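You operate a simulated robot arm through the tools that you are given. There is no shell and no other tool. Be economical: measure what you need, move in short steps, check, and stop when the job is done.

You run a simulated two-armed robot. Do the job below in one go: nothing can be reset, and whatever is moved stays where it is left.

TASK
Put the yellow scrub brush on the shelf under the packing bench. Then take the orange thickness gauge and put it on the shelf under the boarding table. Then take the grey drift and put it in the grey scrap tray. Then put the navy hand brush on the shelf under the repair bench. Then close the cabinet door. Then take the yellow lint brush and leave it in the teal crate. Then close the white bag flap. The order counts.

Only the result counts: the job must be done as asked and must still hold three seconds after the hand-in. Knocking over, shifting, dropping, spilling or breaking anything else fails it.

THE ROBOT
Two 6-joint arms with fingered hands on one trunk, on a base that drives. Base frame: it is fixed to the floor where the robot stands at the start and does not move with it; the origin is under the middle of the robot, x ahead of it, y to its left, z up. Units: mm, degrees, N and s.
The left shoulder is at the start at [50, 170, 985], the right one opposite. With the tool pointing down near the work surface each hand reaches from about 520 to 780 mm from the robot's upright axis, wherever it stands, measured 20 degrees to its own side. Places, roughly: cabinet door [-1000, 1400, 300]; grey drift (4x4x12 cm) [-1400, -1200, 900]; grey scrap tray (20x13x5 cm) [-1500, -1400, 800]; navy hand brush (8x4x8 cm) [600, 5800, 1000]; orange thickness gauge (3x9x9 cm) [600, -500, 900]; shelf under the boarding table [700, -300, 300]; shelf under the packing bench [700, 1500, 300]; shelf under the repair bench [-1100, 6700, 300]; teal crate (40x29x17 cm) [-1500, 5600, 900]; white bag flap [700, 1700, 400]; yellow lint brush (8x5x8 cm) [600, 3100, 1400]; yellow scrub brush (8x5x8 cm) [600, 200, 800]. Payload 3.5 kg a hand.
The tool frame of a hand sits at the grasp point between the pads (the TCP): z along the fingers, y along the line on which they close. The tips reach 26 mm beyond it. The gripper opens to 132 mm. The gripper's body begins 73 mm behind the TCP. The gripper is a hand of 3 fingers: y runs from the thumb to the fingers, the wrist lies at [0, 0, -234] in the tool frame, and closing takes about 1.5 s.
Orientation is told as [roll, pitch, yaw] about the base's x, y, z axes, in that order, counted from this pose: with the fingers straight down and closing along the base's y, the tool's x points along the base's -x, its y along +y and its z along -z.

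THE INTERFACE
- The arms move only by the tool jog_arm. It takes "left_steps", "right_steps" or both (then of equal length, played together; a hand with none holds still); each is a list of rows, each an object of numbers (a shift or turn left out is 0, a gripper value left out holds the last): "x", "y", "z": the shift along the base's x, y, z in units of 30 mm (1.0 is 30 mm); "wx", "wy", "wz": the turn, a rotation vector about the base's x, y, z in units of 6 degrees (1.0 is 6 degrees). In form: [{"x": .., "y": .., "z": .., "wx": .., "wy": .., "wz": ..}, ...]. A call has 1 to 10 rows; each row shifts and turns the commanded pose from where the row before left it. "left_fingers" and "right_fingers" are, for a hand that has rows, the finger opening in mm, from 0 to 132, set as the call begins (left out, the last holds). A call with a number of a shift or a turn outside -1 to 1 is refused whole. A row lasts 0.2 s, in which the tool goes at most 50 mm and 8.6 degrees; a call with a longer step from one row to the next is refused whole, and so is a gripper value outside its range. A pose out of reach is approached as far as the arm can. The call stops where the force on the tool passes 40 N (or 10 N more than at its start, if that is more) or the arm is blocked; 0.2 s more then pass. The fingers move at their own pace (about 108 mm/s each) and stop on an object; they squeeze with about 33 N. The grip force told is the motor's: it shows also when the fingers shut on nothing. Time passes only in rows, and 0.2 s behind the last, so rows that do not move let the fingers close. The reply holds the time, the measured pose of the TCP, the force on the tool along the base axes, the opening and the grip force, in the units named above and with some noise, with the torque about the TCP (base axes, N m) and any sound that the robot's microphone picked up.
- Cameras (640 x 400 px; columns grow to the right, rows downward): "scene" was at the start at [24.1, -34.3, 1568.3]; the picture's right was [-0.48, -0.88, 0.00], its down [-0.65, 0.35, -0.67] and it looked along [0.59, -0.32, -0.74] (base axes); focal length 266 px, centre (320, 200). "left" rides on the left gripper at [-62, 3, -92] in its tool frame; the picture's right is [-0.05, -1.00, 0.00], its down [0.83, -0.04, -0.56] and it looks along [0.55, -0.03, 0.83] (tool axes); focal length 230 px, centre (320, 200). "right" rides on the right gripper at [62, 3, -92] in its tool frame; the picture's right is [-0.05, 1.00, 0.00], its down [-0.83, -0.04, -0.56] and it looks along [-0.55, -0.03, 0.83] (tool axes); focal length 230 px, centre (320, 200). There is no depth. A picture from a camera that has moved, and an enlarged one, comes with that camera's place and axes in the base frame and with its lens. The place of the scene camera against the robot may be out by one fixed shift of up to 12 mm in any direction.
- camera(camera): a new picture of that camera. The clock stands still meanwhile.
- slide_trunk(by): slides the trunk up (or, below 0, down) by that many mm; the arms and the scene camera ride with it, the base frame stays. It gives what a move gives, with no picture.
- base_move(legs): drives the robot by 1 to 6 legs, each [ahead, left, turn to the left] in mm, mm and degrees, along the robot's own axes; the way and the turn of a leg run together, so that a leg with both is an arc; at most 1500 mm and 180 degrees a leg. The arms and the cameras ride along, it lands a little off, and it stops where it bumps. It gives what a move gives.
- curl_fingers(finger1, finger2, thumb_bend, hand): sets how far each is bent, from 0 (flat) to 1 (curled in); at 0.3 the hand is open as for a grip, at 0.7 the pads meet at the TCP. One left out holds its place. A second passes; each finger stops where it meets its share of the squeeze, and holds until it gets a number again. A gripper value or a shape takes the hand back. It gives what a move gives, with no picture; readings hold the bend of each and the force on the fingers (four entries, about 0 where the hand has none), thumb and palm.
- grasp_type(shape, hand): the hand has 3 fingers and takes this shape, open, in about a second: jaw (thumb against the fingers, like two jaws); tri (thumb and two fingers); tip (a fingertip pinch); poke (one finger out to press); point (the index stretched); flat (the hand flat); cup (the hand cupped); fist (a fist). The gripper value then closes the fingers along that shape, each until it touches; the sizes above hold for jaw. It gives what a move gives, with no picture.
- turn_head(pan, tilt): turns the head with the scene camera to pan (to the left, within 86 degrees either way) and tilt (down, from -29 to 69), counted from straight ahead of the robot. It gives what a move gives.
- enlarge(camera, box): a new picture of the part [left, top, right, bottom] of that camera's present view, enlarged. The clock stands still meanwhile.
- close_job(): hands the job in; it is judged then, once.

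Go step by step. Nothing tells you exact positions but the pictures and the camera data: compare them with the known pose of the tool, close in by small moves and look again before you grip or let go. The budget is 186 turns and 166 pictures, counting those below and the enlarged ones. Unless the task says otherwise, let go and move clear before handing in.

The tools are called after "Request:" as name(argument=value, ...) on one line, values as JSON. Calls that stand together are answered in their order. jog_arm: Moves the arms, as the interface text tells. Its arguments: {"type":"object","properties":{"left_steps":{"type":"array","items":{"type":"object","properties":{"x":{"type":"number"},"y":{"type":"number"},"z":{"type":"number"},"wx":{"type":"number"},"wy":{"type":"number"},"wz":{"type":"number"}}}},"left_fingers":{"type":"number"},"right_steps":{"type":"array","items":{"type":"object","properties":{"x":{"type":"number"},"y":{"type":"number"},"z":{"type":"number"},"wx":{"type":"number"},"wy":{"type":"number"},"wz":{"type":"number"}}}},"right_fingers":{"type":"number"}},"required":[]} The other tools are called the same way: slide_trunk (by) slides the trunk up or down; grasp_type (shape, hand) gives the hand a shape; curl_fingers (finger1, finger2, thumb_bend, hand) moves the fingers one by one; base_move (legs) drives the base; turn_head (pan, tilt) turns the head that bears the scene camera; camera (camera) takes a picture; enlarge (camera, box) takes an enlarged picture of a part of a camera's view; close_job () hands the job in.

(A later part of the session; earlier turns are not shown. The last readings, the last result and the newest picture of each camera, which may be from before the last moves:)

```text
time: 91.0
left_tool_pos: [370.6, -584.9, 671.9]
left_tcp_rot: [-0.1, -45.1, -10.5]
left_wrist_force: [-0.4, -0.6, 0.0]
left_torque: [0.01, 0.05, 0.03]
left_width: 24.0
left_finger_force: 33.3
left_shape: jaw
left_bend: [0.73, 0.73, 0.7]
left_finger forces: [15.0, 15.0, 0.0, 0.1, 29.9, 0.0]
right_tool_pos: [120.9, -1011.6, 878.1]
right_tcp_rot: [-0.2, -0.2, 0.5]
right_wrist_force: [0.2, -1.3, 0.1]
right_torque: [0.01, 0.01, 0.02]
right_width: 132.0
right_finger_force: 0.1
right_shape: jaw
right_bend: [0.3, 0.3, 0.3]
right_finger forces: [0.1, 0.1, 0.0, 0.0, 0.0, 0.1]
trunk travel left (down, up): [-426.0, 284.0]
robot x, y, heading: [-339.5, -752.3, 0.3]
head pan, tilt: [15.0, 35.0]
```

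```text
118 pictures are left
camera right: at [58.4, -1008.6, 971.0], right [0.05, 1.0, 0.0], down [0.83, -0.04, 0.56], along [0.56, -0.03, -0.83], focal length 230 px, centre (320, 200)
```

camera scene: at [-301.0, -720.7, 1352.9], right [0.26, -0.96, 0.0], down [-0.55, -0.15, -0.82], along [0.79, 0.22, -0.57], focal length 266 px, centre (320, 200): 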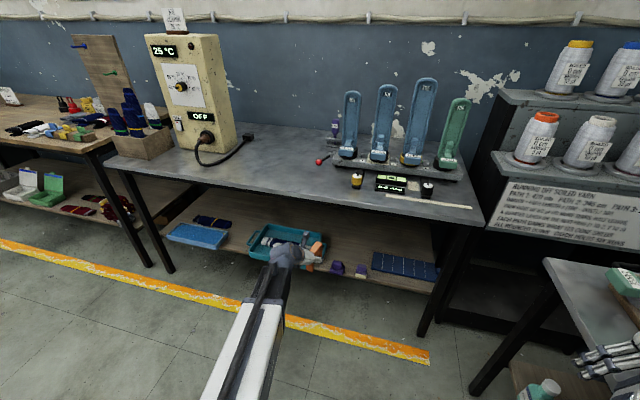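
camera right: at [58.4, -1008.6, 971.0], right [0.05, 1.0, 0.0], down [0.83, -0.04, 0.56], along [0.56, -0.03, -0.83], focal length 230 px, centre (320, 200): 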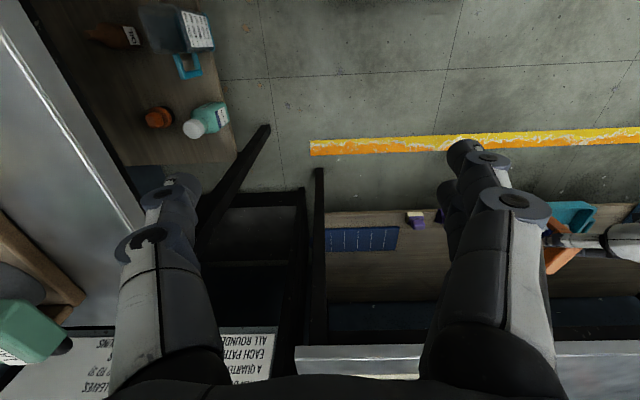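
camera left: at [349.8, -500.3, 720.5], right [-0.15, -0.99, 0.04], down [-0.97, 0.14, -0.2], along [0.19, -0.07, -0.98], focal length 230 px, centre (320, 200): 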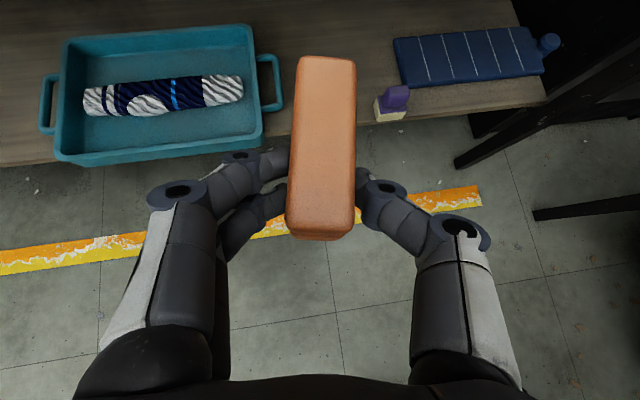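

Nothing disturbed there. Lowering the trunk, with both hands in free air, then checking the shelf again.

Request:
base_move(legs=[[0, -25, 0]])

Request:
slide_trunk(by=-240)

Request:
camera(camera="left")

Request:
camera(camera="scene")

```text
time: 91.8
left_tool_pos: [370.6, -609.5, 672.7]
left_tcp_rot: [0.0, -45.2, -10.5]
left_wrist_force: [-0.5, 0.7, -0.6]
left_torque: [0.0, 0.01, 0.01]
left_width: 23.9
left_finger_force: 32.7
left_shape: jaw
left_bend: [0.73, 0.73, 0.7]
left_finger forces: [14.9, 15.0, 0.1, 0.0, 29.8, 0.0]
right_tool_pos: [122.1, -1037.5, 877.8]
right_tcp_rot: [-0.2, -0.3, 0.5]
right_wrist_force: [0.3, 0.8, 0.5]
right_torque: [0.0, -0.01, 0.02]
right_width: 131.8
right_finger_force: 0.1
right_shape: jaw
right_bend: [0.3, 0.3, 0.3]
right_finger forces: [0.0, 0.0, 0.1, 0.0, 0.1, 0.0]
trunk travel left (down, up): [-426.0, 284.0]
robot x, y, heading: [-340.9, -772.1, 0.5]
head pan, tilt: [15.0, 35.0]
```

```text
time: 94.3
left_tool_pos: [371.6, -610.3, 432.9]
left_tcp_rot: [0.0, -45.2, -10.5]
left_wrist_force: [-0.1, 0.2, -0.9]
left_torque: [-0.04, 0.02, 0.04]
left_width: 23.9
left_finger_force: 33.0
left_shape: jaw
left_bend: [0.73, 0.73, 0.7]
left_finger forces: [14.8, 15.2, 0.0, 0.0, 29.9, 0.0]
right_tool_pos: [120.4, -1037.5, 638.4]
right_tcp_rot: [-0.2, -0.1, 0.3]
right_wrist_force: [0.1, 0.0, -0.8]
right_torque: [-0.01, -0.01, -0.03]
right_width: 131.8
right_finger_force: 0.0
right_shape: jaw
right_bend: [0.3, 0.3, 0.3]
right_finger forces: [0.0, 0.0, 0.0, 0.1, 0.0, 0.1]
trunk travel left (down, up): [-186.0, 524.0]
robot x, y, heading: [-338.9, -773.1, 0.0]
head pan, tilt: [15.0, 35.0]
```

```text
117 pictures are left
camera left: at [351.0, -601.7, 541.4], right [-0.15, -0.99, 0.04], down [-0.97, 0.14, -0.2], along [0.19, -0.07, -0.98], focal length 230 px, centre (320, 200)
```

left: 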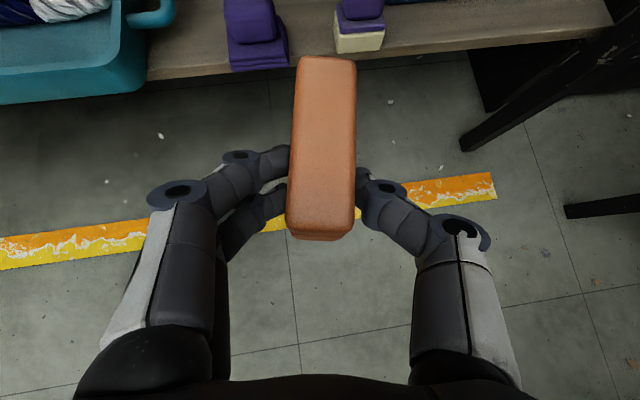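

```text
116 pictures are left
camera scene: at [-299.4, -748.1, 1172.9], right [0.26, -0.96, 0.0], down [-0.55, -0.15, -0.82], along [0.79, 0.22, -0.57], focal length 266 px, centre (320, 200)
```

scene: 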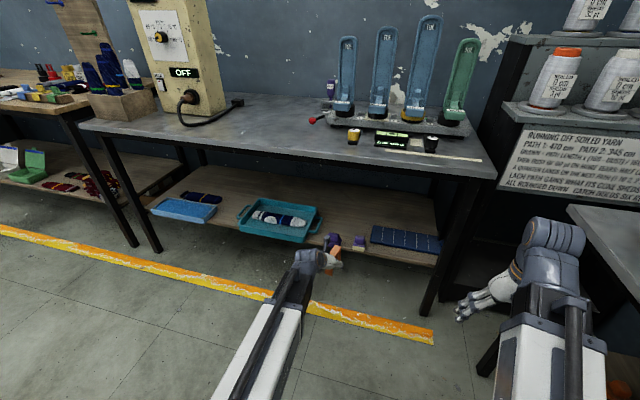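

Two purple items sit at the front of the shelf at y≈-571 and -696. I raise a little to pass over them and drive in between.

Request:
slide_trunk(by=40)

Request:
base_move(legs=[[300, -18, 0]])

Request:
camera(camera="left")

Request:
camera(camera="scene")

```text
time: 95.1
left_tool_pos: [371.4, -609.3, 472.4]
left_tcp_rot: [0.1, -45.2, -10.5]
left_wrist_force: [-0.3, 0.6, -1.5]
left_torque: [-0.02, 0.03, 0.01]
left_width: 24.2
left_finger_force: 33.2
left_shape: jaw
left_bend: [0.73, 0.73, 0.7]
left_finger forces: [14.9, 15.0, 0.0, 0.0, 29.9, 0.0]
right_tool_pos: [121.5, -1037.8, 677.8]
right_tcp_rot: [-0.2, -0.2, 0.3]
right_wrist_force: [-0.3, -0.4, -0.6]
right_torque: [0.01, 0.02, -0.02]
right_width: 131.9
right_finger_force: 0.0
right_shape: jaw
right_bend: [0.3, 0.3, 0.3]
right_finger forces: [0.0, 0.0, 0.0, 0.0, 0.1, 0.0]
trunk travel left (down, up): [-226.0, 484.0]
robot x, y, heading: [-335.9, -776.6, 0.3]
head pan, tilt: [15.0, 35.0]
```

```text
time: 97.2
left_tool_pos: [672.5, -621.8, 471.4]
left_tcp_rot: [-0.1, -45.2, -10.2]
left_wrist_force: [-1.0, 0.2, -1.3]
left_torque: [-0.02, 0.03, -0.02]
left_width: 24.1
left_finger_force: 33.5
left_shape: jaw
left_bend: [0.73, 0.73, 0.7]
left_finger forces: [14.8, 15.0, 0.0, 0.1, 29.9, 0.1]
right_tool_pos: [424.0, -1050.5, 678.8]
right_tcp_rot: [-0.2, -0.2, 0.6]
right_wrist_force: [-0.1, 0.1, 0.9]
right_torque: [0.01, -0.03, -0.01]
right_width: 131.8
right_finger_force: 0.1
right_shape: jaw
right_bend: [0.3, 0.3, 0.3]
right_finger forces: [0.0, 0.1, 0.0, 0.1, 0.1, 0.0]
trunk travel left (down, up): [-226.0, 484.0]
robot x, y, heading: [-33.9, -794.1, 0.7]
head pan, tilt: [15.0, 35.0]
```

```text
115 pictures are left
camera left: at [651.6, -613.5, 581.4], right [-0.14, -0.99, 0.04], down [-0.97, 0.13, -0.2], along [0.19, -0.06, -0.98], focal length 230 px, centre (320, 200)
```

left: 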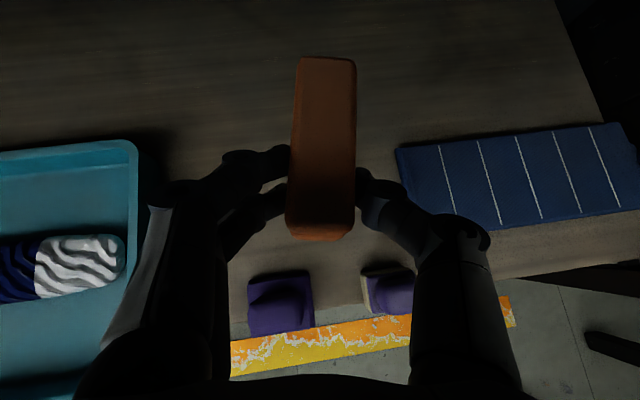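

```text
114 pictures are left
camera scene: at [2.0, -763.6, 1212.9], right [0.27, -0.96, 0.0], down [-0.55, -0.15, -0.82], along [0.79, 0.22, -0.57], focal length 266 px, centre (320, 200)
```

scene: 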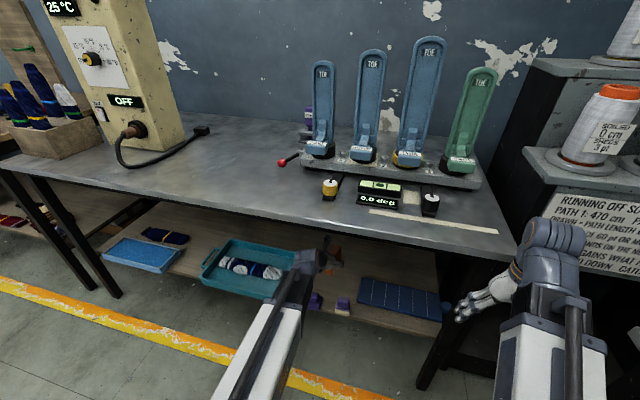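

Plenty of free shelf. Moving 30 mm further in and lowering with small final steps.

Request:
jog_arm(left_steps=[{"x": 0.9}, {"z": -0.9}, {"z": -0.9}, {"z": -0.7}, {}])

Request:
jog_arm(left_steps=[{"z": -0.15}, {"z": -0.15}, {"z": -0.15}, {"z": -0.15}, {"z": -0.15}, {"z": -0.15}, {"z": -0.15}, {"z": -0.15}, {"z": -0.15}, {"z": -0.15}])

Request:
camera(camera="left")

```text
time: 98.3
left_tool_pos: [697.2, -619.3, 397.5]
left_tcp_rot: [0.0, -45.2, -10.2]
left_wrist_force: [0.9, -0.6, -0.7]
left_torque: [-0.02, 0.04, 0.02]
left_width: 24.1
left_finger_force: 32.9
left_shape: jaw
left_bend: [0.73, 0.73, 0.7]
left_finger forces: [14.8, 15.0, 0.0, 0.0, 30.0, 0.0]
right_tool_pos: [423.9, -1050.5, 678.9]
right_tcp_rot: [-0.1, -0.2, 0.8]
right_wrist_force: [0.7, 0.3, -0.2]
right_torque: [-0.01, -0.01, 0.02]
right_width: 131.8
right_finger_force: 0.1
right_shape: jaw
right_bend: [0.3, 0.3, 0.3]
right_finger forces: [0.0, 0.0, 0.0, 0.1, 0.0, 0.0]
trunk travel left (down, up): [-226.0, 484.0]
robot x, y, heading: [-38.8, -787.8, 0.6]
head pan, tilt: [15.0, 35.0]
```

```text
time: 100.5
left_tool_pos: [698.3, -622.4, 344.0]
left_tcp_rot: [-0.2, -44.8, -10.2]
left_wrist_force: [-0.5, -0.1, -0.8]
left_torque: [-0.04, 0.03, -0.01]
left_width: 12.3
left_finger_force: 32.9
left_shape: jaw
left_bend: [0.76, 0.76, 0.75]
left_finger forces: [0.1, 0.1, 0.1, 0.1, 0.8, 0.0]
right_tool_pos: [424.8, -1049.7, 676.9]
right_tcp_rot: [-0.3, -0.2, 0.6]
right_wrist_force: [0.4, 0.0, 0.3]
right_torque: [0.0, 0.03, 0.05]
right_width: 131.9
right_finger_force: 0.0
right_shape: jaw
right_bend: [0.3, 0.3, 0.3]
right_finger forces: [0.0, 0.0, 0.1, 0.0, 0.0, 0.1]
trunk travel left (down, up): [-226.0, 484.0]
robot x, y, heading: [-37.3, -794.0, 0.9]
head pan, tilt: [15.0, 35.0]
```

```text
113 pictures are left
camera left: at [678.4, -614.4, 455.1], right [-0.14, -0.99, 0.04], down [-0.97, 0.13, -0.19], along [0.18, -0.06, -0.98], focal length 230 px, centre (320, 200)
```

left: 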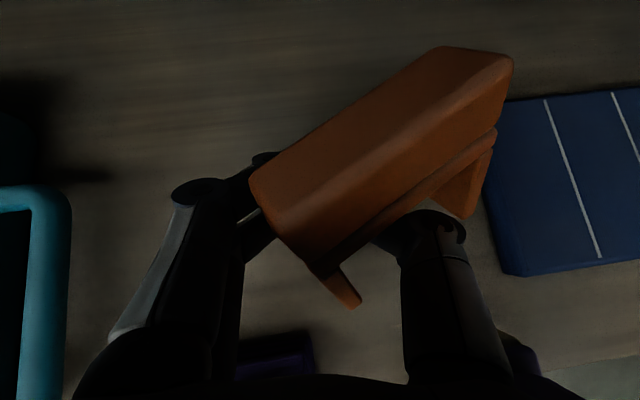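

The gauge touched the shelf and slipped in the fingers, ending turned and loose. I look closely before doing anything.

Request:
enlarge(camera="left", box=[180, 20, 560, 320])

Request:
enlarge(camera="scene", box=[260, 220, 420, 320])

```text
1.33 times, centred on (370, 170) of left
camera zoom: at [678.4, -614.4, 455.1], right [-0.14, -0.99, 0.04], down [-0.97, 0.13, -0.19], along [0.18, -0.06, -0.98], focal length 307 px, centre (253, 240)
```

zoom: 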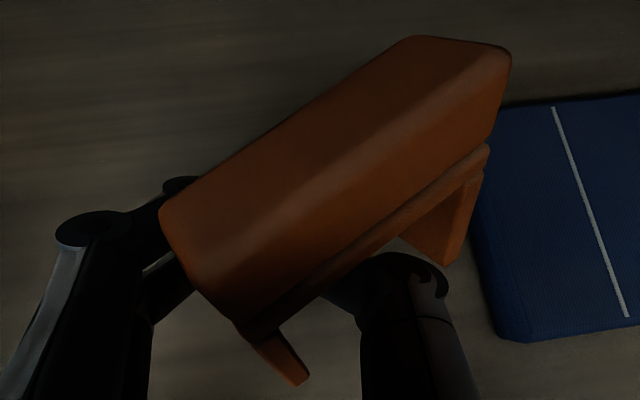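

```text
4.00 times, centred on (340, 270) of scene
camera zoom: at [3.1, -763.2, 1212.0], right [0.27, -0.96, 0.0], down [-0.55, -0.16, -0.82], along [0.79, 0.22, -0.57], focal length 1064 px, centre (240, -80)
```

zoom: 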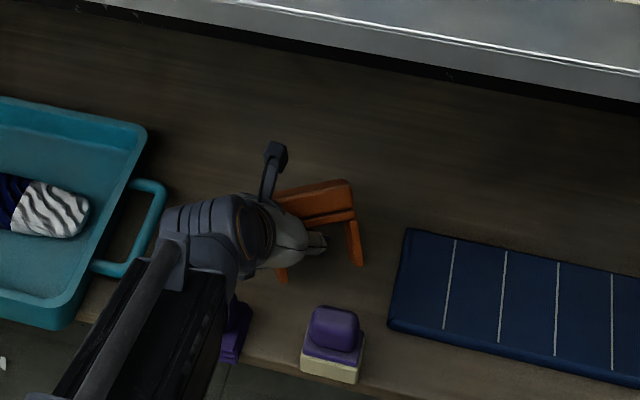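

The gauge is standing on its two legs on the shelf, turned about 60°, with my closed fingertips under its arch. I open partly and check that it doesn't move.

Request:
jog_arm(left_steps=[{}, {}, {}], left_fingers=50)

Request:
enlarge(camera="left", box=[180, 20, 560, 320])

Request:
enlarge(camera="scene", box=[280, 230, 380, 310])

```text
time: 101.3
left_tool_pos: [699.9, -622.5, 350.9]
left_tcp_rot: [0.1, -45.2, -10.2]
left_wrist_force: [0.1, 0.0, -1.2]
left_torque: [0.04, 0.02, 0.0]
left_width: 49.3
left_finger_force: 0.1
left_shape: jaw
left_bend: [0.74, 0.74, 0.7]
left_finger forces: [0.0, 0.1, 0.0, 0.1, 0.8, 0.1]
right_tool_pos: [425.4, -1049.9, 679.0]
right_tcp_rot: [-0.2, -0.2, 0.6]
right_wrist_force: [-0.6, -0.4, 0.9]
right_torque: [0.02, -0.02, 0.02]
right_width: 132.1
right_finger_force: 0.0
right_shape: jaw
right_bend: [0.3, 0.3, 0.3]
right_finger forces: [0.0, 0.0, 0.1, 0.0, 0.0, 0.1]
trunk travel left (down, up): [-226.0, 484.0]
robot x, y, heading: [-36.0, -793.1, 0.9]
head pan, tilt: [15.0, 35.0]
```

```text
1.33 times, centred on (370, 170) of left
camera zoom: at [679.2, -614.7, 460.7], right [-0.14, -0.99, 0.04], down [-0.97, 0.13, -0.2], along [0.19, -0.06, -0.98], focal length 307 px, centre (253, 240)
```

zoom: 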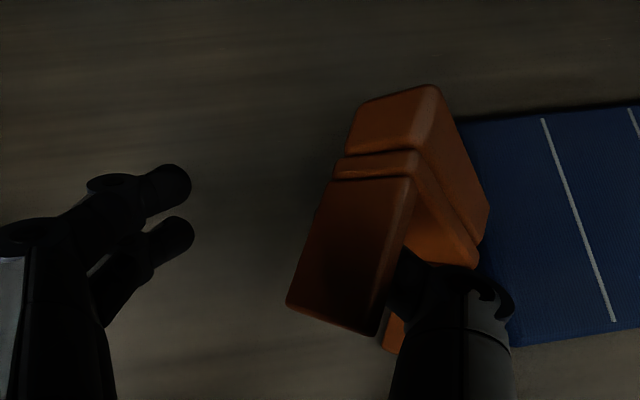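

```text
5.00 times, centred on (330, 270) of scene
camera zoom: at [2.0, -763.6, 1212.8], right [0.27, -0.96, 0.0], down [-0.55, -0.15, -0.82], along [0.79, 0.22, -0.57], focal length 1330 px, centre (270, -150)
```

zoom: 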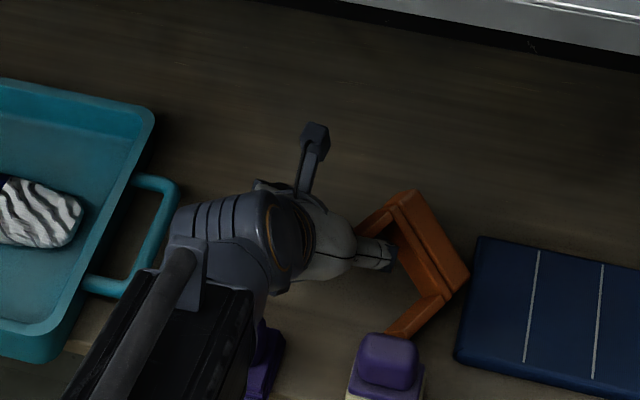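

The gauge has settled lower, around my thumb. I'll back out in a tiny step and look again.

Request:
enlarge(camera="left", box=[320, 60, 520, 260])

Request:
jog_arm(left_steps=[{"x": -0.25, "y": 0.05, "z": 0.25}, {}])

Request:
enlarge(camera="left", box=[320, 60, 520, 260])

Request:
enlarge(camera="scene", box=[300, 235, 380, 295])

```text
2.00 times, centred on (420, 160) of left
camera zoom: at [679.2, -614.7, 460.7], right [-0.14, -0.99, 0.04], down [-0.97, 0.13, -0.2], along [0.19, -0.06, -0.98], focal length 460 px, centre (120, 280)
```

zoom: 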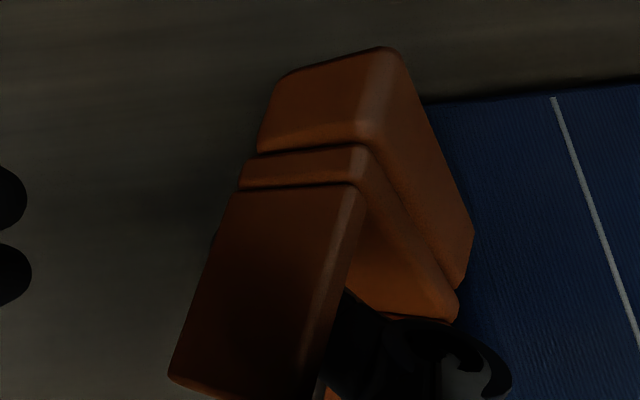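

```text
time: 102.0
left_tool_pos: [691.1, -620.6, 360.6]
left_tcp_rot: [0.0, -45.2, -10.2]
left_wrist_force: [0.4, 0.4, -0.8]
left_torque: [0.05, 0.0, 0.02]
left_width: 49.4
left_finger_force: 0.0
left_shape: jaw
left_bend: [0.74, 0.74, 0.7]
left_finger forces: [0.0, 0.1, 0.0, 0.0, 0.5, 0.0]
right_tool_pos: [424.0, -1051.1, 678.8]
right_tcp_rot: [-0.1, -0.3, 0.7]
right_wrist_force: [0.7, 0.0, 0.1]
right_torque: [0.02, 0.0, 0.0]
right_width: 132.4
right_finger_force: 0.1
right_shape: jaw
right_bend: [0.3, 0.3, 0.3]
right_finger forces: [0.1, 0.0, 0.0, 0.1, 0.1, 0.0]
trunk travel left (down, up): [-226.0, 484.0]
robot x, y, heading: [-38.8, -789.9, 0.7]
head pan, tilt: [15.0, 35.0]
```

```text
2.00 times, centred on (420, 160) of left
camera zoom: at [671.1, -613.1, 469.0], right [-0.14, -0.99, 0.04], down [-0.97, 0.13, -0.2], along [0.19, -0.06, -0.98], focal length 460 px, centre (120, 280)
```

zoom: 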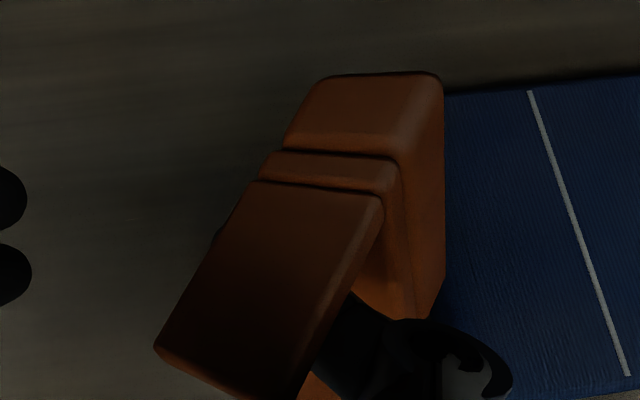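

```text
6.67 times, centred on (340, 265) of scene
camera zoom: at [2.0, -763.6, 1212.8], right [0.27, -0.96, 0.0], down [-0.55, -0.15, -0.82], along [0.79, 0.22, -0.57], focal length 1774 px, centre (187, -233)
```

zoom: 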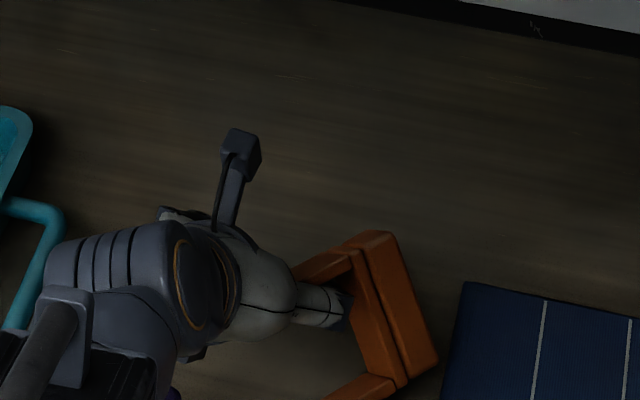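

The gauge's upper leg hooks over my thumb; its opening faces the robot. I'll lower slightly and draw straight back in small steps.

Request:
jog_arm(left_steps=[{"z": -0.2, "x": -0.1}, {"z": -0.2, "x": -0.2}, {"x": -0.2, "z": -0.2}, {}])

Request:
enlarge(camera="left", box=[240, 60, 560, 260])

Request:
enlarge(camera="scene", box=[300, 235, 380, 295])

```text
time: 103.0
left_tool_pos: [675.4, -621.5, 340.9]
left_tcp_rot: [0.0, -45.3, -10.1]
left_wrist_force: [-0.4, 0.2, 0.6]
left_torque: [0.0, 0.02, 0.0]
left_width: 49.6
left_finger_force: 0.1
left_shape: jaw
left_bend: [0.74, 0.74, 0.7]
left_finger forces: [0.1, 0.0, 0.0, 0.0, 0.4, 0.0]
right_tool_pos: [424.5, -1050.0, 676.7]
right_tcp_rot: [-0.2, -0.3, 0.7]
right_wrist_force: [1.0, -0.4, -0.2]
right_torque: [0.0, -0.01, 0.04]
right_width: 131.9
right_finger_force: 0.0
right_shape: jaw
right_bend: [0.3, 0.3, 0.3]
right_finger forces: [0.1, 0.0, 0.0, 0.1, 0.0, 0.0]
trunk travel left (down, up): [-226.0, 484.0]
robot x, y, heading: [-38.7, -788.5, 0.7]
head pan, tilt: [15.0, 35.0]
```

```text
2.00 times, centred on (400, 160) of left
camera zoom: at [655.5, -613.1, 449.9], right [-0.14, -0.99, 0.04], down [-0.97, 0.13, -0.2], along [0.19, -0.06, -0.98], focal length 460 px, centre (160, 280)
```

zoom: 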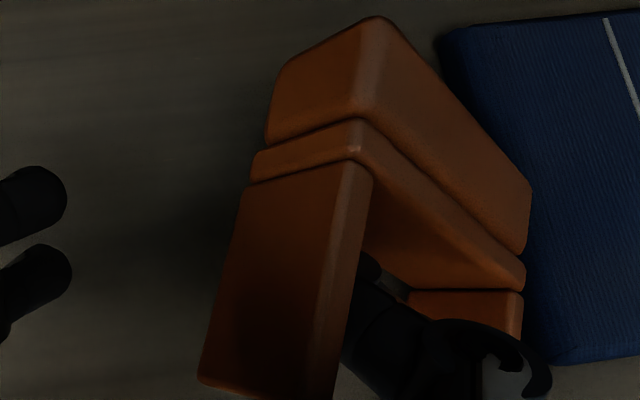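

```text
6.67 times, centred on (340, 265) of scene
camera zoom: at [2.0, -763.6, 1212.8], right [0.27, -0.96, 0.0], down [-0.55, -0.15, -0.82], along [0.79, 0.22, -0.57], focal length 1774 px, centre (187, -233)
```

zoom: 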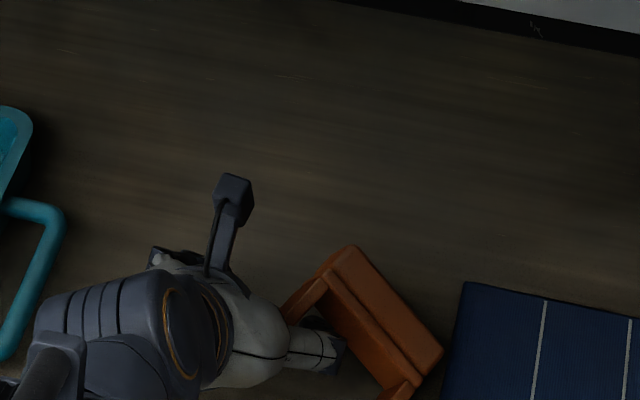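

It's sliding free. Continue drawing back.

Request:
jog_arm(left_steps=[{"x": -0.3, "z": -0.1}, {"x": -0.3, "z": -0.1}, {"x": -0.3}, {}])

Request:
enlarge(camera="left", box=[240, 40, 560, 240])

Request:
enlarge(camera="scene", box=[300, 245, 380, 305])

```text
time: 104.0
left_tool_pos: [650.3, -619.7, 336.2]
left_tcp_rot: [0.0, -45.3, -10.2]
left_wrist_force: [0.5, 0.6, 0.0]
left_torque: [0.01, 0.03, 0.01]
left_width: 49.2
left_finger_force: 0.1
left_shape: jaw
left_bend: [0.74, 0.74, 0.7]
left_finger forces: [0.0, 0.3, 0.0, 0.0, 0.4, 0.0]
right_tool_pos: [424.1, -1050.2, 678.6]
right_tcp_rot: [-0.1, -0.2, 0.7]
right_wrist_force: [0.5, 0.7, 0.0]
right_torque: [-0.01, -0.01, 0.02]
right_width: 131.9
right_finger_force: 0.0
right_shape: jaw
right_bend: [0.3, 0.3, 0.3]
right_finger forces: [0.0, 0.0, 0.0, 0.0, 0.1, 0.1]
trunk travel left (down, up): [-226.0, 484.0]
robot x, y, heading: [-38.1, -792.6, 0.8]
head pan, tilt: [15.0, 35.0]
```

```text
2.00 times, centred on (400, 140) of left
camera zoom: at [629.3, -611.7, 444.9], right [-0.14, -0.99, 0.04], down [-0.97, 0.13, -0.2], along [0.19, -0.06, -0.98], focal length 460 px, centre (160, 320)
```

zoom: 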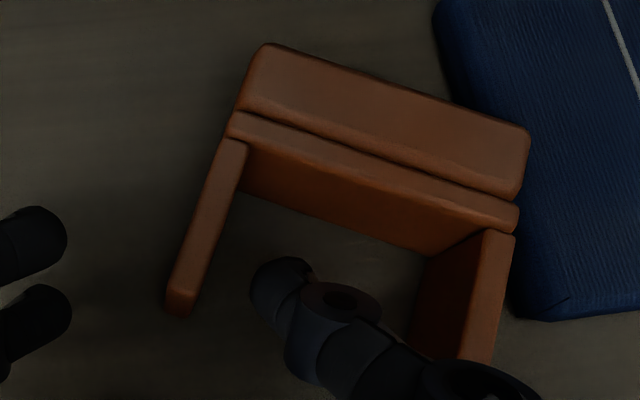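

```text
6.67 times, centred on (340, 275) of scene
camera zoom: at [2.0, -763.6, 1212.9], right [0.27, -0.96, 0.0], down [-0.55, -0.15, -0.82], along [0.79, 0.22, -0.57], focal length 1774 px, centre (187, -300)
```

zoom: 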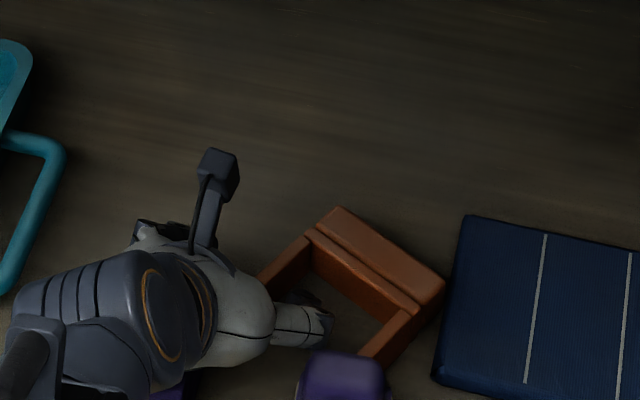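

The gauge now lies flat and stable on the shelf with my thumb free inside the U. I lift straight up and leave.

Request:
jog_arm(left_steps=[{"z": 0.4}, {"z": 0.6}, {"z": 0.9}, {"z": 0.9}, {"z": 0.9}])

Request:
base_move(legs=[[-300, 0, -0.7]])

Request:
enlarge(camera="scene", box=[260, 180, 420, 280])

Request:
slide_trunk(by=400)

```text
time: 105.2
left_tool_pos: [651.4, -620.0, 450.7]
left_tcp_rot: [-0.1, -45.2, -10.3]
left_wrist_force: [1.4, -1.8, 0.3]
left_torque: [0.01, -0.02, 0.0]
left_width: 49.5
left_finger_force: 0.0
left_shape: jaw
left_bend: [0.74, 0.74, 0.7]
left_finger forces: [0.0, 0.0, 0.0, 0.0, 0.0, 0.0]
right_tool_pos: [423.8, -1049.9, 678.4]
right_tcp_rot: [-0.2, -0.2, 0.7]
right_wrist_force: [0.0, -0.6, -0.3]
right_torque: [-0.01, -0.01, 0.04]
right_width: 131.8
right_finger_force: 0.0
right_shape: jaw
right_bend: [0.3, 0.3, 0.3]
right_finger forces: [0.1, 0.0, 0.0, 0.0, 0.1, 0.0]
trunk travel left (down, up): [-226.0, 484.0]
robot x, y, heading: [-37.9, -788.2, 0.7]
head pan, tilt: [15.0, 35.0]
```

```text
time: 107.2
left_tool_pos: [353.2, -627.6, 450.7]
left_tcp_rot: [0.0, -45.2, -10.7]
left_wrist_force: [0.3, -0.3, 0.3]
left_torque: [0.03, -0.01, 0.0]
left_width: 49.5
left_finger_force: 0.0
left_shape: jaw
left_bend: [0.74, 0.74, 0.7]
left_finger forces: [0.1, 0.0, 0.0, 0.0, 0.0, 0.0]
right_tool_pos: [122.1, -1056.1, 678.7]
right_tcp_rot: [-0.3, -0.2, 0.2]
right_wrist_force: [0.3, -0.1, 0.0]
right_torque: [0.01, -0.02, 0.01]
right_width: 131.7
right_finger_force: 0.1
right_shape: jaw
right_bend: [0.3, 0.3, 0.3]
right_finger forces: [0.1, 0.0, 0.1, 0.0, 0.0, 0.0]
trunk travel left (down, up): [-226.0, 484.0]
robot x, y, heading: [-338.6, -791.6, 0.7]
head pan, tilt: [15.0, 35.0]
```

```text
4.00 times, centred on (340, 230) of scene
camera zoom: at [-298.4, -766.1, 1212.8], right [0.26, -0.97, 0.0], down [-0.55, -0.15, -0.82], along [0.79, 0.21, -0.57], focal length 1064 px, centre (240, 80)
```

zoom: 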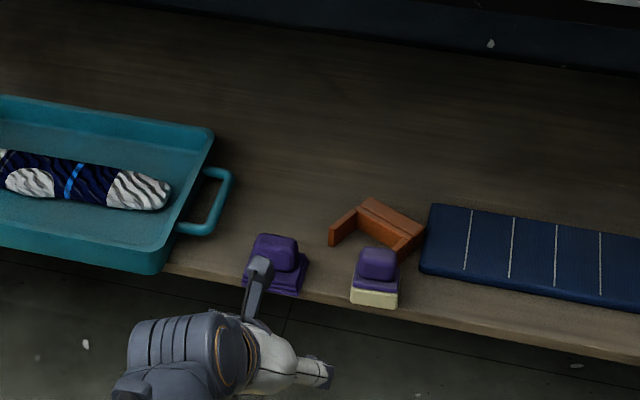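

```text
time: 111.0
left_tool_pos: [354.1, -627.7, 849.7]
left_tcp_rot: [-0.1, -45.0, -10.7]
left_wrist_force: [0.1, -0.2, 0.2]
left_torque: [-0.02, -0.03, -0.02]
left_width: 49.5
left_finger_force: 0.0
left_shape: jaw
left_bend: [0.74, 0.74, 0.7]
left_finger forces: [0.0, 0.1, 0.0, 0.0, 0.0, 0.0]
right_tool_pos: [120.8, -1056.8, 1078.2]
right_tcp_rot: [-0.3, -0.2, 0.3]
right_wrist_force: [1.3, -0.7, -0.7]
right_torque: [0.04, 0.0, 0.01]
right_width: 132.1
right_finger_force: 0.0
right_shape: jaw
right_bend: [0.3, 0.3, 0.3]
right_finger forces: [0.1, 0.0, 0.0, 0.0, 0.1, 0.0]
trunk travel left (down, up): [-626.0, 84.0]
robot x, y, heading: [-337.2, -795.5, 0.3]
head pan, tilt: [15.0, 35.0]
```

The gauge is on the shelf and its neighbours are untouched. Now I look behind toward the drift and tray.

Request:
turn_head(pan=-86, tilt=30)

Request:
camera(camera="scene")

Request:
turn_head(pan=86, tilt=30)

Request:
camera(camera="scene")

```text
time: 112.8
left_tool_pos: [354.3, -628.0, 849.2]
left_tcp_rot: [0.0, -45.2, -10.7]
left_wrist_force: [-0.1, 0.7, 0.2]
left_torque: [-0.01, 0.04, 0.06]
left_width: 49.6
left_finger_force: 0.0
left_shape: jaw
left_bend: [0.74, 0.74, 0.7]
left_finger forces: [0.1, 0.1, 0.0, 0.0, 0.1, 0.0]
right_tool_pos: [121.8, -1057.3, 1078.5]
right_tcp_rot: [-0.2, -0.1, 0.3]
right_wrist_force: [0.0, -0.6, -0.3]
right_torque: [-0.01, -0.03, 0.01]
right_width: 131.8
right_finger_force: 0.0
right_shape: jaw
right_bend: [0.3, 0.3, 0.3]
right_finger forces: [0.0, 0.0, 0.0, 0.0, 0.0, 0.1]
trunk travel left (down, up): [-626.0, 84.0]
robot x, y, heading: [-337.9, -791.8, 0.3]
head pan, tilt: [-85.9, 30.0]
```

```text
100 pictures are left
camera scene: at [-376.7, -879.3, 1620.6], right [-1.0, -0.07, 0.0], down [-0.04, 0.5, -0.87], along [0.06, -0.86, -0.5], focal length 266 px, centre (320, 200)
```

scene: 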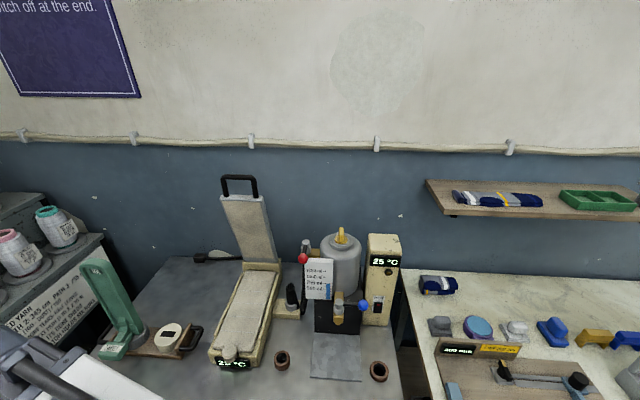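

```text
time: 115.4
left_tool_pos: [353.5, -627.2, 849.3]
left_tcp_rot: [0.0, -45.2, -10.7]
left_wrist_force: [-1.2, 0.6, 0.2]
left_torque: [-0.03, 0.04, 0.02]
left_width: 49.6
left_finger_force: 0.0
left_shape: jaw
left_bend: [0.74, 0.74, 0.7]
left_finger forces: [0.1, 0.0, 0.0, 0.1, 0.0, 0.1]
right_tool_pos: [120.9, -1056.1, 1078.5]
right_tcp_rot: [-0.2, -0.2, 0.2]
right_wrist_force: [0.8, -0.2, 0.7]
right_torque: [0.02, 0.0, 0.01]
right_width: 131.8
right_finger_force: 0.0
right_shape: jaw
right_bend: [0.3, 0.3, 0.3]
right_finger forces: [0.1, 0.0, 0.0, 0.0, 0.0, 0.1]
trunk travel left (down, up): [-626.0, 84.0]
robot x, y, heading: [-335.8, -789.9, 0.5]
head pan, tilt: [85.9, 30.0]
```

```text
99 pictures are left
camera scene: at [-377.2, -698.9, 1620.7], right [1.0, -0.07, 0.0], down [-0.03, -0.5, -0.87], along [0.06, 0.86, -0.5], focal length 266 px, centre (320, 200)
```

scene: 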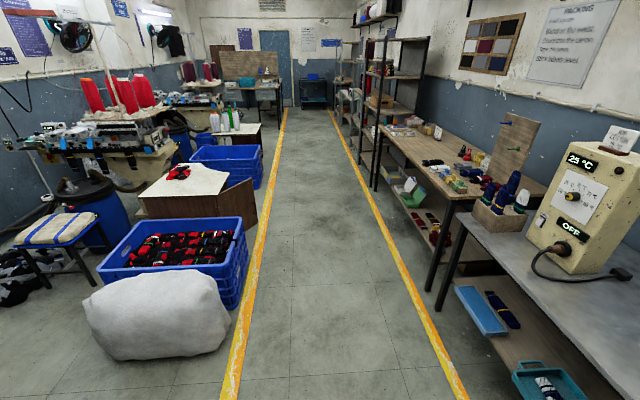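

The drift's bench is the pale table beyond the metal one along the -y wall. I drive back through the open floor and turn to face it.

Request:
base_move(legs=[[0, 545, 0], [-1060, 0, 0], [0, 0, -90]])

Request:
turn_head(pan=0, tilt=40)

Request:
camera(camera="scene")

```text
time: 127.1
left_tool_pos: [-1183.0, -953.9, 850.7]
left_tcp_rot: [0.0, -45.1, -98.4]
left_wrist_force: [-0.7, 0.6, 1.5]
left_torque: [-0.04, -0.03, 0.02]
left_width: 49.2
left_finger_force: 0.0
left_shape: jaw
left_bend: [0.74, 0.74, 0.7]
left_finger forces: [0.0, 0.0, 0.0, 0.0, 0.1, 0.1]
right_tool_pos: [-1620.9, -741.1, 1078.7]
right_tcp_rot: [-0.1, -0.2, -87.4]
right_wrist_force: [0.0, -0.4, 0.0]
right_torque: [-0.01, 0.02, -0.01]
right_width: 132.0
right_finger_force: 0.0
right_shape: jaw
right_bend: [0.3, 0.3, 0.3]
right_finger forces: [0.1, 0.1, 0.2, 0.0, 0.0, 0.0]
trunk travel left (down, up): [-626.0, 84.0]
robot x, y, heading: [-1374.5, -270.8, -87.6]
head pan, tilt: [85.9, 30.0]
```

```text
time: 128.7
left_tool_pos: [-1183.0, -954.0, 851.0]
left_tcp_rot: [0.0, -45.2, -98.3]
left_wrist_force: [0.1, 0.7, 0.6]
left_torque: [-0.02, -0.03, 0.02]
left_width: 49.5
left_finger_force: 0.0
left_shape: jaw
left_bend: [0.74, 0.74, 0.7]
left_finger forces: [0.0, 0.0, 0.0, 0.0, 0.0, 0.1]
right_tool_pos: [-1620.7, -740.4, 1078.7]
right_tcp_rot: [-0.3, -0.2, -87.4]
right_wrist_force: [-0.5, 0.4, 0.3]
right_torque: [-0.03, -0.02, -0.02]
right_width: 131.9
right_finger_force: 0.1
right_shape: jaw
right_bend: [0.3, 0.3, 0.3]
right_finger forces: [0.0, 0.0, 0.1, 0.0, 0.0, 0.0]
trunk travel left (down, up): [-626.0, 84.0]
robot x, y, heading: [-1374.7, -270.7, -87.4]
head pan, tilt: [0.0, 40.0]
```

```text
98 pictures are left
camera scene: at [-1379.3, -311.6, 1605.3], right [-1.0, -0.04, 0.0], down [-0.03, 0.64, -0.77], along [0.03, -0.77, -0.64], focal length 266 px, centre (320, 200)
```

scene: 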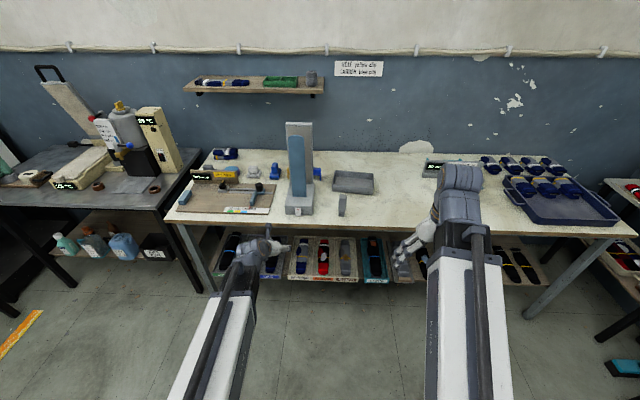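

Request:
enlarge(camera="scene", box=[270, 120, 430, 240])

```text
3.33 times, centred on (350, 180) of scene
camera zoom: at [-1379.3, -311.6, 1605.3], right [-1.0, -0.04, 0.0], down [-0.03, 0.64, -0.77], along [0.03, -0.77, -0.64], focal length 887 px, centre (220, 267)
```

zoom: 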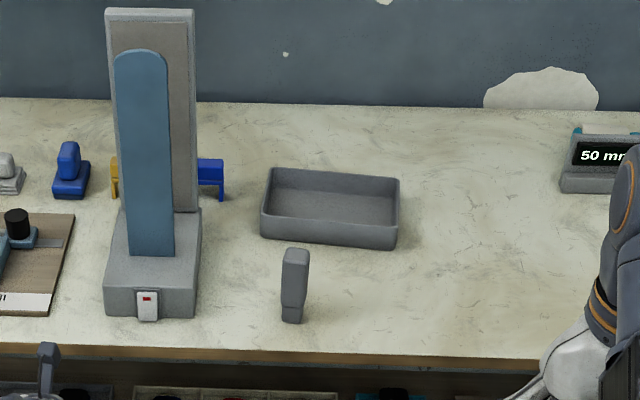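

The drift stands at about [-1440, -1155], the tray behind it at [-1499, -1374], and a tall stand is to its left. I'll use the right hand (vertical), so I raise the left hand out of the way first.

Request:
jog_arm(left_steps=[{"z": 1, "y": 0.6}, {"z": 1, "y": 0.6}, {"z": 1, "y": 0.6}, {"z": 1, "y": 0.6}, {"z": 1, "y": 0.4}, {"z": 1}, {"z": 1}, {"z": 1}], right_steps=[{"x": 0.62, "y": -0.3}, {"x": 0.62, "y": -0.3}, {"x": 0.62, "y": -0.3}, {"x": 0.62, "y": -0.3}, {"x": 0.62, "y": -0.3}, {"x": 0.62, "y": -0.3}, {"x": 0.62, "y": -0.3}, {"x": 0.62, "y": -0.3, "wz": -0.4}], right_fingers=90)

Request:
base_move(legs=[[250, 20, -2.5]])

Request:
camera(camera="scene")

Request:
camera(camera="right")

```text
time: 130.5
left_tool_pos: [-1181.6, -896.3, 1088.9]
left_tcp_rot: [0.0, -45.1, -98.4]
left_wrist_force: [-1.6, 0.7, -0.9]
left_torque: [-0.01, -0.01, -0.02]
left_width: 49.6
left_finger_force: 0.0
left_shape: jaw
left_bend: [0.74, 0.74, 0.7]
left_finger forces: [0.1, 0.0, 0.1, 0.1, 0.0, 0.0]
left hand out of reach, approached as far as the arm can: row 4, 5
right_tool_pos: [-1473.9, -812.4, 1080.7]
right_tcp_rot: [-0.2, -0.2, -89.8]
right_wrist_force: [-0.2, 0.9, 0.3]
right_torque: [0.0, 0.01, 0.0]
right_width: 90.2
right_finger_force: 0.1
right_shape: jaw
right_bend: [0.68, 0.68, 0.65]
right_finger forces: [0.0, 0.0, 0.1, 0.0, 0.0, 0.1]
trunk travel left (down, up): [-626.0, 84.0]
robot x, y, heading: [-1378.4, -274.1, -87.3]
head pan, tilt: [0.0, 40.0]
```

```text
time: 132.3
left_tool_pos: [-1183.7, -1159.4, 1088.1]
left_tcp_rot: [0.1, -45.2, -100.8]
left_wrist_force: [-0.5, -0.2, 0.1]
left_torque: [0.0, 0.0, -0.04]
left_width: 49.5
left_finger_force: 0.0
left_shape: jaw
left_bend: [0.74, 0.74, 0.7]
left_finger forces: [0.1, 0.0, 0.0, 0.1, 0.0, 0.0]
right_tool_pos: [-1470.7, -1063.3, 1080.9]
right_tcp_rot: [-0.3, -0.2, -92.4]
right_wrist_force: [-0.4, 0.1, -0.9]
right_torque: [0.02, 0.02, 0.06]
right_width: 90.3
right_finger_force: 0.0
right_shape: jaw
right_bend: [0.68, 0.68, 0.65]
right_finger forces: [0.1, 0.0, 0.1, 0.0, 0.0, 0.0]
trunk travel left (down, up): [-626.0, 84.0]
robot x, y, heading: [-1352.4, -524.1, -89.8]
head pan, tilt: [0.0, 40.0]
```

```text
96 pictures are left
camera scene: at [-1356.1, -567.1, 1605.2], right [-1.0, 0.0, 0.0], down [0.0, 0.64, -0.77], along [0.0, -0.77, -0.64], focal length 266 px, centre (320, 200)
```

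scene: 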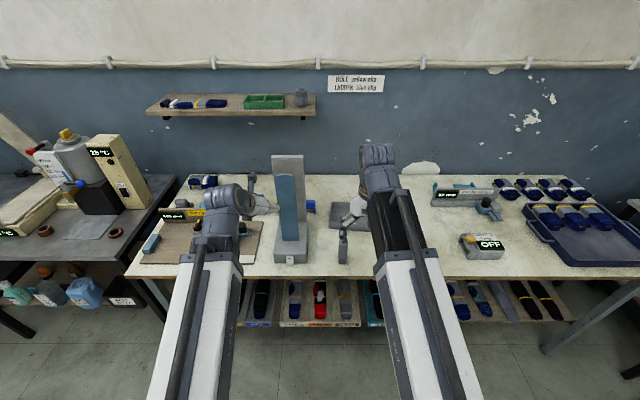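

```text
95 pictures are left
camera right: at [-1465.9, -1001.3, 1172.8], right [1.0, -0.09, 0.0], down [-0.07, -0.83, 0.56], along [-0.05, -0.56, -0.83], focal length 230 px, centre (320, 200)
```

right: 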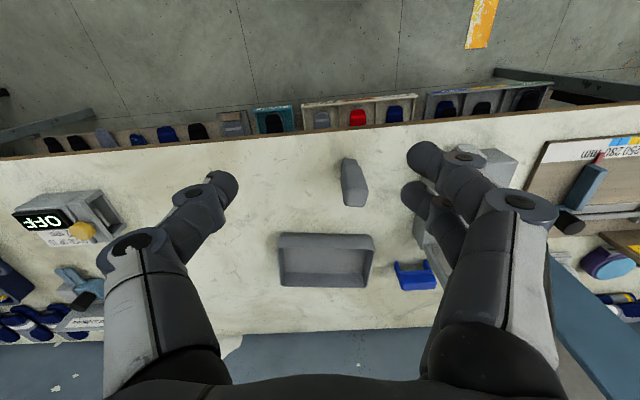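

Right hand is near; the drift top is at about [-1437, -1155]. I move over it and shift the left hand away from the stand.

Request:
jog_arm(left_steps=[{"x": 0.7, "y": 0.3}, {"x": 0.7, "y": 0.3}, {"x": 0.7, "y": 0.3}, {}], right_steps=[{"x": 0.4, "y": -1}, {"x": 0.4, "y": -1}, {"x": 0.3, "y": -1}, {"wz": 0.4}])

Request:
enlarge(camera="right", box=[220, 60, 420, 260])

```text
time: 133.3
left_tool_pos: [-1119.5, -1135.0, 1090.6]
left_tcp_rot: [0.1, -45.1, -100.8]
left_wrist_force: [-0.2, 0.3, 0.1]
left_torque: [-0.01, -0.02, -0.01]
left_width: 49.9
left_finger_force: 0.1
left_shape: jaw
left_bend: [0.74, 0.74, 0.7]
left_finger forces: [0.0, 0.1, 0.0, 0.1, 0.1, 0.1]
left hand out of reach, approached as far as the arm can: row 3
right_tool_pos: [-1437.3, -1150.8, 1080.5]
right_tcp_rot: [-0.2, -0.2, -89.9]
right_wrist_force: [0.2, 0.4, -0.3]
right_torque: [0.0, -0.01, -0.01]
right_width: 90.4
right_finger_force: 0.1
right_shape: jaw
right_bend: [0.68, 0.68, 0.65]
right_finger forces: [0.0, 0.0, 0.0, 0.1, 0.1, 0.1]
trunk travel left (down, up): [-626.0, 84.0]
robot x, y, heading: [-1347.3, -525.1, -90.2]
head pan, tilt: [0.0, 40.0]
```

```text
2.00 times, centred on (320, 160) of right
camera zoom: at [-1435.4, -1089.6, 1172.4], right [1.0, -0.05, 0.0], down [-0.04, -0.83, 0.56], along [-0.03, -0.56, -0.83], focal length 460 px, centre (320, 280)
```

zoom: 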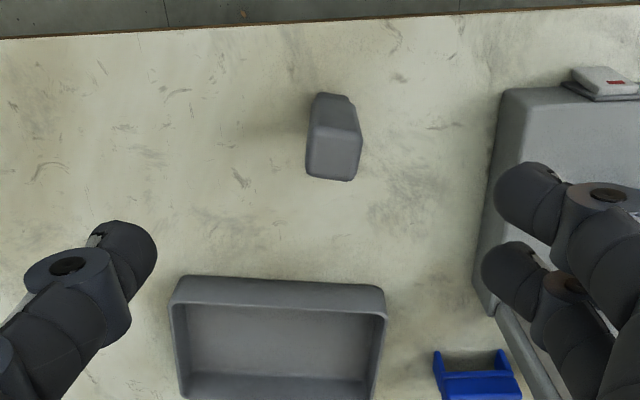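

The drift top is lower than assumed (z≈897) at about [-1433, -1187], yawed ≈-10°. I align and go down part way, then check.

Request:
jog_arm(right_steps=[{"x": 0.13, "y": -0.6, "wz": -0.8}, {"y": -0.6, "wz": -0.8}, {"z": -1}, {"z": -1}, {"z": -1}, {"z": -0.9}, {}])

Request:
enlarge(camera="right", box=[200, 80, 440, 280])

```text
time: 134.9
left_tool_pos: [-1120.9, -1135.0, 1090.2]
left_tcp_rot: [-0.1, -45.1, -100.8]
left_wrist_force: [-0.6, -0.1, 0.8]
left_torque: [0.01, 0.02, -0.04]
left_width: 49.7
left_finger_force: 0.0
left_shape: jaw
left_bend: [0.74, 0.74, 0.7]
left_finger forces: [0.0, 0.0, 0.0, 0.1, 0.0, 0.0]
right_tool_pos: [-1434.5, -1188.5, 964.7]
right_tcp_rot: [-0.3, -0.2, -99.6]
right_wrist_force: [0.6, -0.1, -1.5]
right_torque: [0.01, 0.02, 0.0]
right_width: 90.3
right_finger_force: 0.1
right_shape: jaw
right_bend: [0.68, 0.68, 0.65]
right_finger forces: [0.0, 0.0, 0.1, 0.0, 0.0, 0.1]
trunk travel left (down, up): [-626.0, 84.0]
robot x, y, heading: [-1349.1, -527.6, -90.0]
head pan, tilt: [0.0, 40.0]
```

```text
2.00 times, centred on (320, 180) of right
camera zoom: at [-1422.1, -1128.1, 1056.4], right [0.98, -0.22, 0.0], down [-0.18, -0.81, 0.56], along [-0.12, -0.54, -0.83], focal length 460 px, centre (320, 240)
```

zoom: 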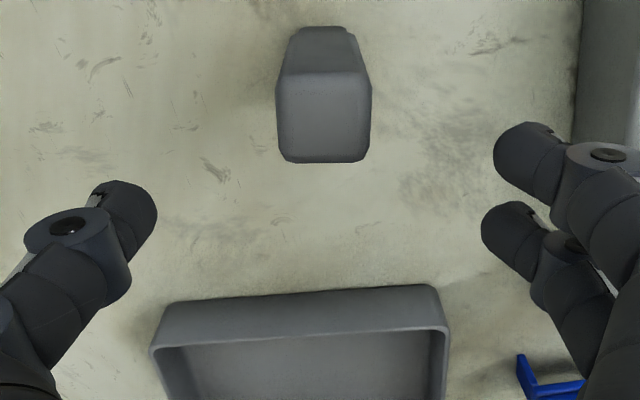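

Aligned. Lowering and gripping the upper part of the drift.

Request:
jog_arm(right_steps=[{"x": 0.05, "y": 0.12, "z": -0.8}, {"z": -0.8}, {"z": -0.8}, {"z": -0.8}, {}])

Request:
jog_arm(right_steps=[{}, {}, {}, {}, {}, {}], right_fingers=0)

Request:
enlarge(camera="right", box=[200, 80, 440, 280])

```text
time: 136.1
left_tool_pos: [-1120.0, -1135.4, 1090.1]
left_tcp_rot: [0.0, -45.1, -100.8]
left_wrist_force: [0.0, -0.2, -0.1]
left_torque: [0.01, -0.01, -0.02]
left_width: 49.6
left_finger_force: 0.0
left_shape: jaw
left_bend: [0.74, 0.74, 0.7]
left_finger forces: [0.0, 0.0, 0.0, 0.0, 0.1, 0.0]
right_tool_pos: [-1435.3, -1186.8, 867.9]
right_tcp_rot: [-0.1, -0.2, -99.5]
right_wrist_force: [-0.2, 0.0, -0.2]
right_torque: [0.04, 0.02, 0.03]
right_width: 90.6
right_finger_force: 0.2
right_shape: jaw
right_bend: [0.68, 0.68, 0.65]
right_finger forces: [0.0, 0.0, 0.0, 0.1, 0.0, 0.1]
trunk travel left (down, up): [-626.0, 84.0]
robot x, y, heading: [-1352.1, -525.3, -89.8]
head pan, tilt: [0.0, 40.0]
```

```text
time: 137.5
left_tool_pos: [-1121.2, -1134.4, 1089.9]
left_tcp_rot: [0.0, -45.1, -100.7]
left_wrist_force: [0.1, -0.3, -0.2]
left_torque: [0.03, -0.03, -0.02]
left_width: 49.6
left_finger_force: 0.0
left_shape: jaw
left_bend: [0.74, 0.74, 0.7]
left_finger forces: [0.1, 0.0, 0.0, 0.0, 0.0, 0.1]
right_tool_pos: [-1435.7, -1185.4, 869.3]
right_tcp_rot: [-0.1, -0.2, -99.5]
right_wrist_force: [1.1, -0.5, 0.6]
right_torque: [-0.02, 0.02, -0.02]
right_width: 26.1
right_finger_force: 32.7
right_shape: jaw
right_bend: [0.73, 0.73, 0.7]
right_finger forces: [14.7, 14.9, 0.0, 0.0, 29.6, 0.1]
trunk travel left (down, up): [-626.0, 84.0]
robot x, y, heading: [-1348.3, -526.5, -89.8]
head pan, tilt: [0.0, 40.0]
```

```text
2.00 times, centred on (320, 180) of right
camera zoom: at [-1422.7, -1124.8, 961.5], right [0.98, -0.22, 0.0], down [-0.18, -0.81, 0.56], along [-0.12, -0.54, -0.83], focal length 460 px, centre (320, 240)
```

zoom: 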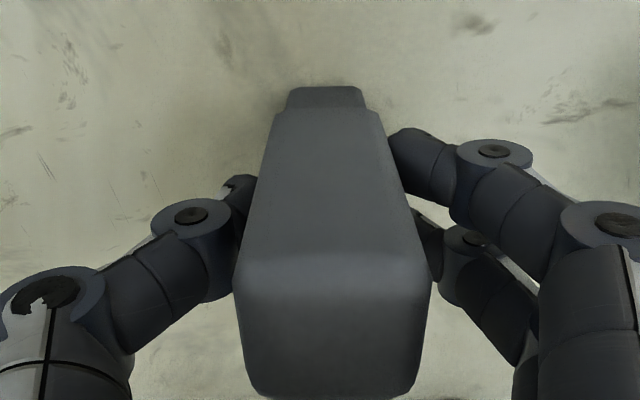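

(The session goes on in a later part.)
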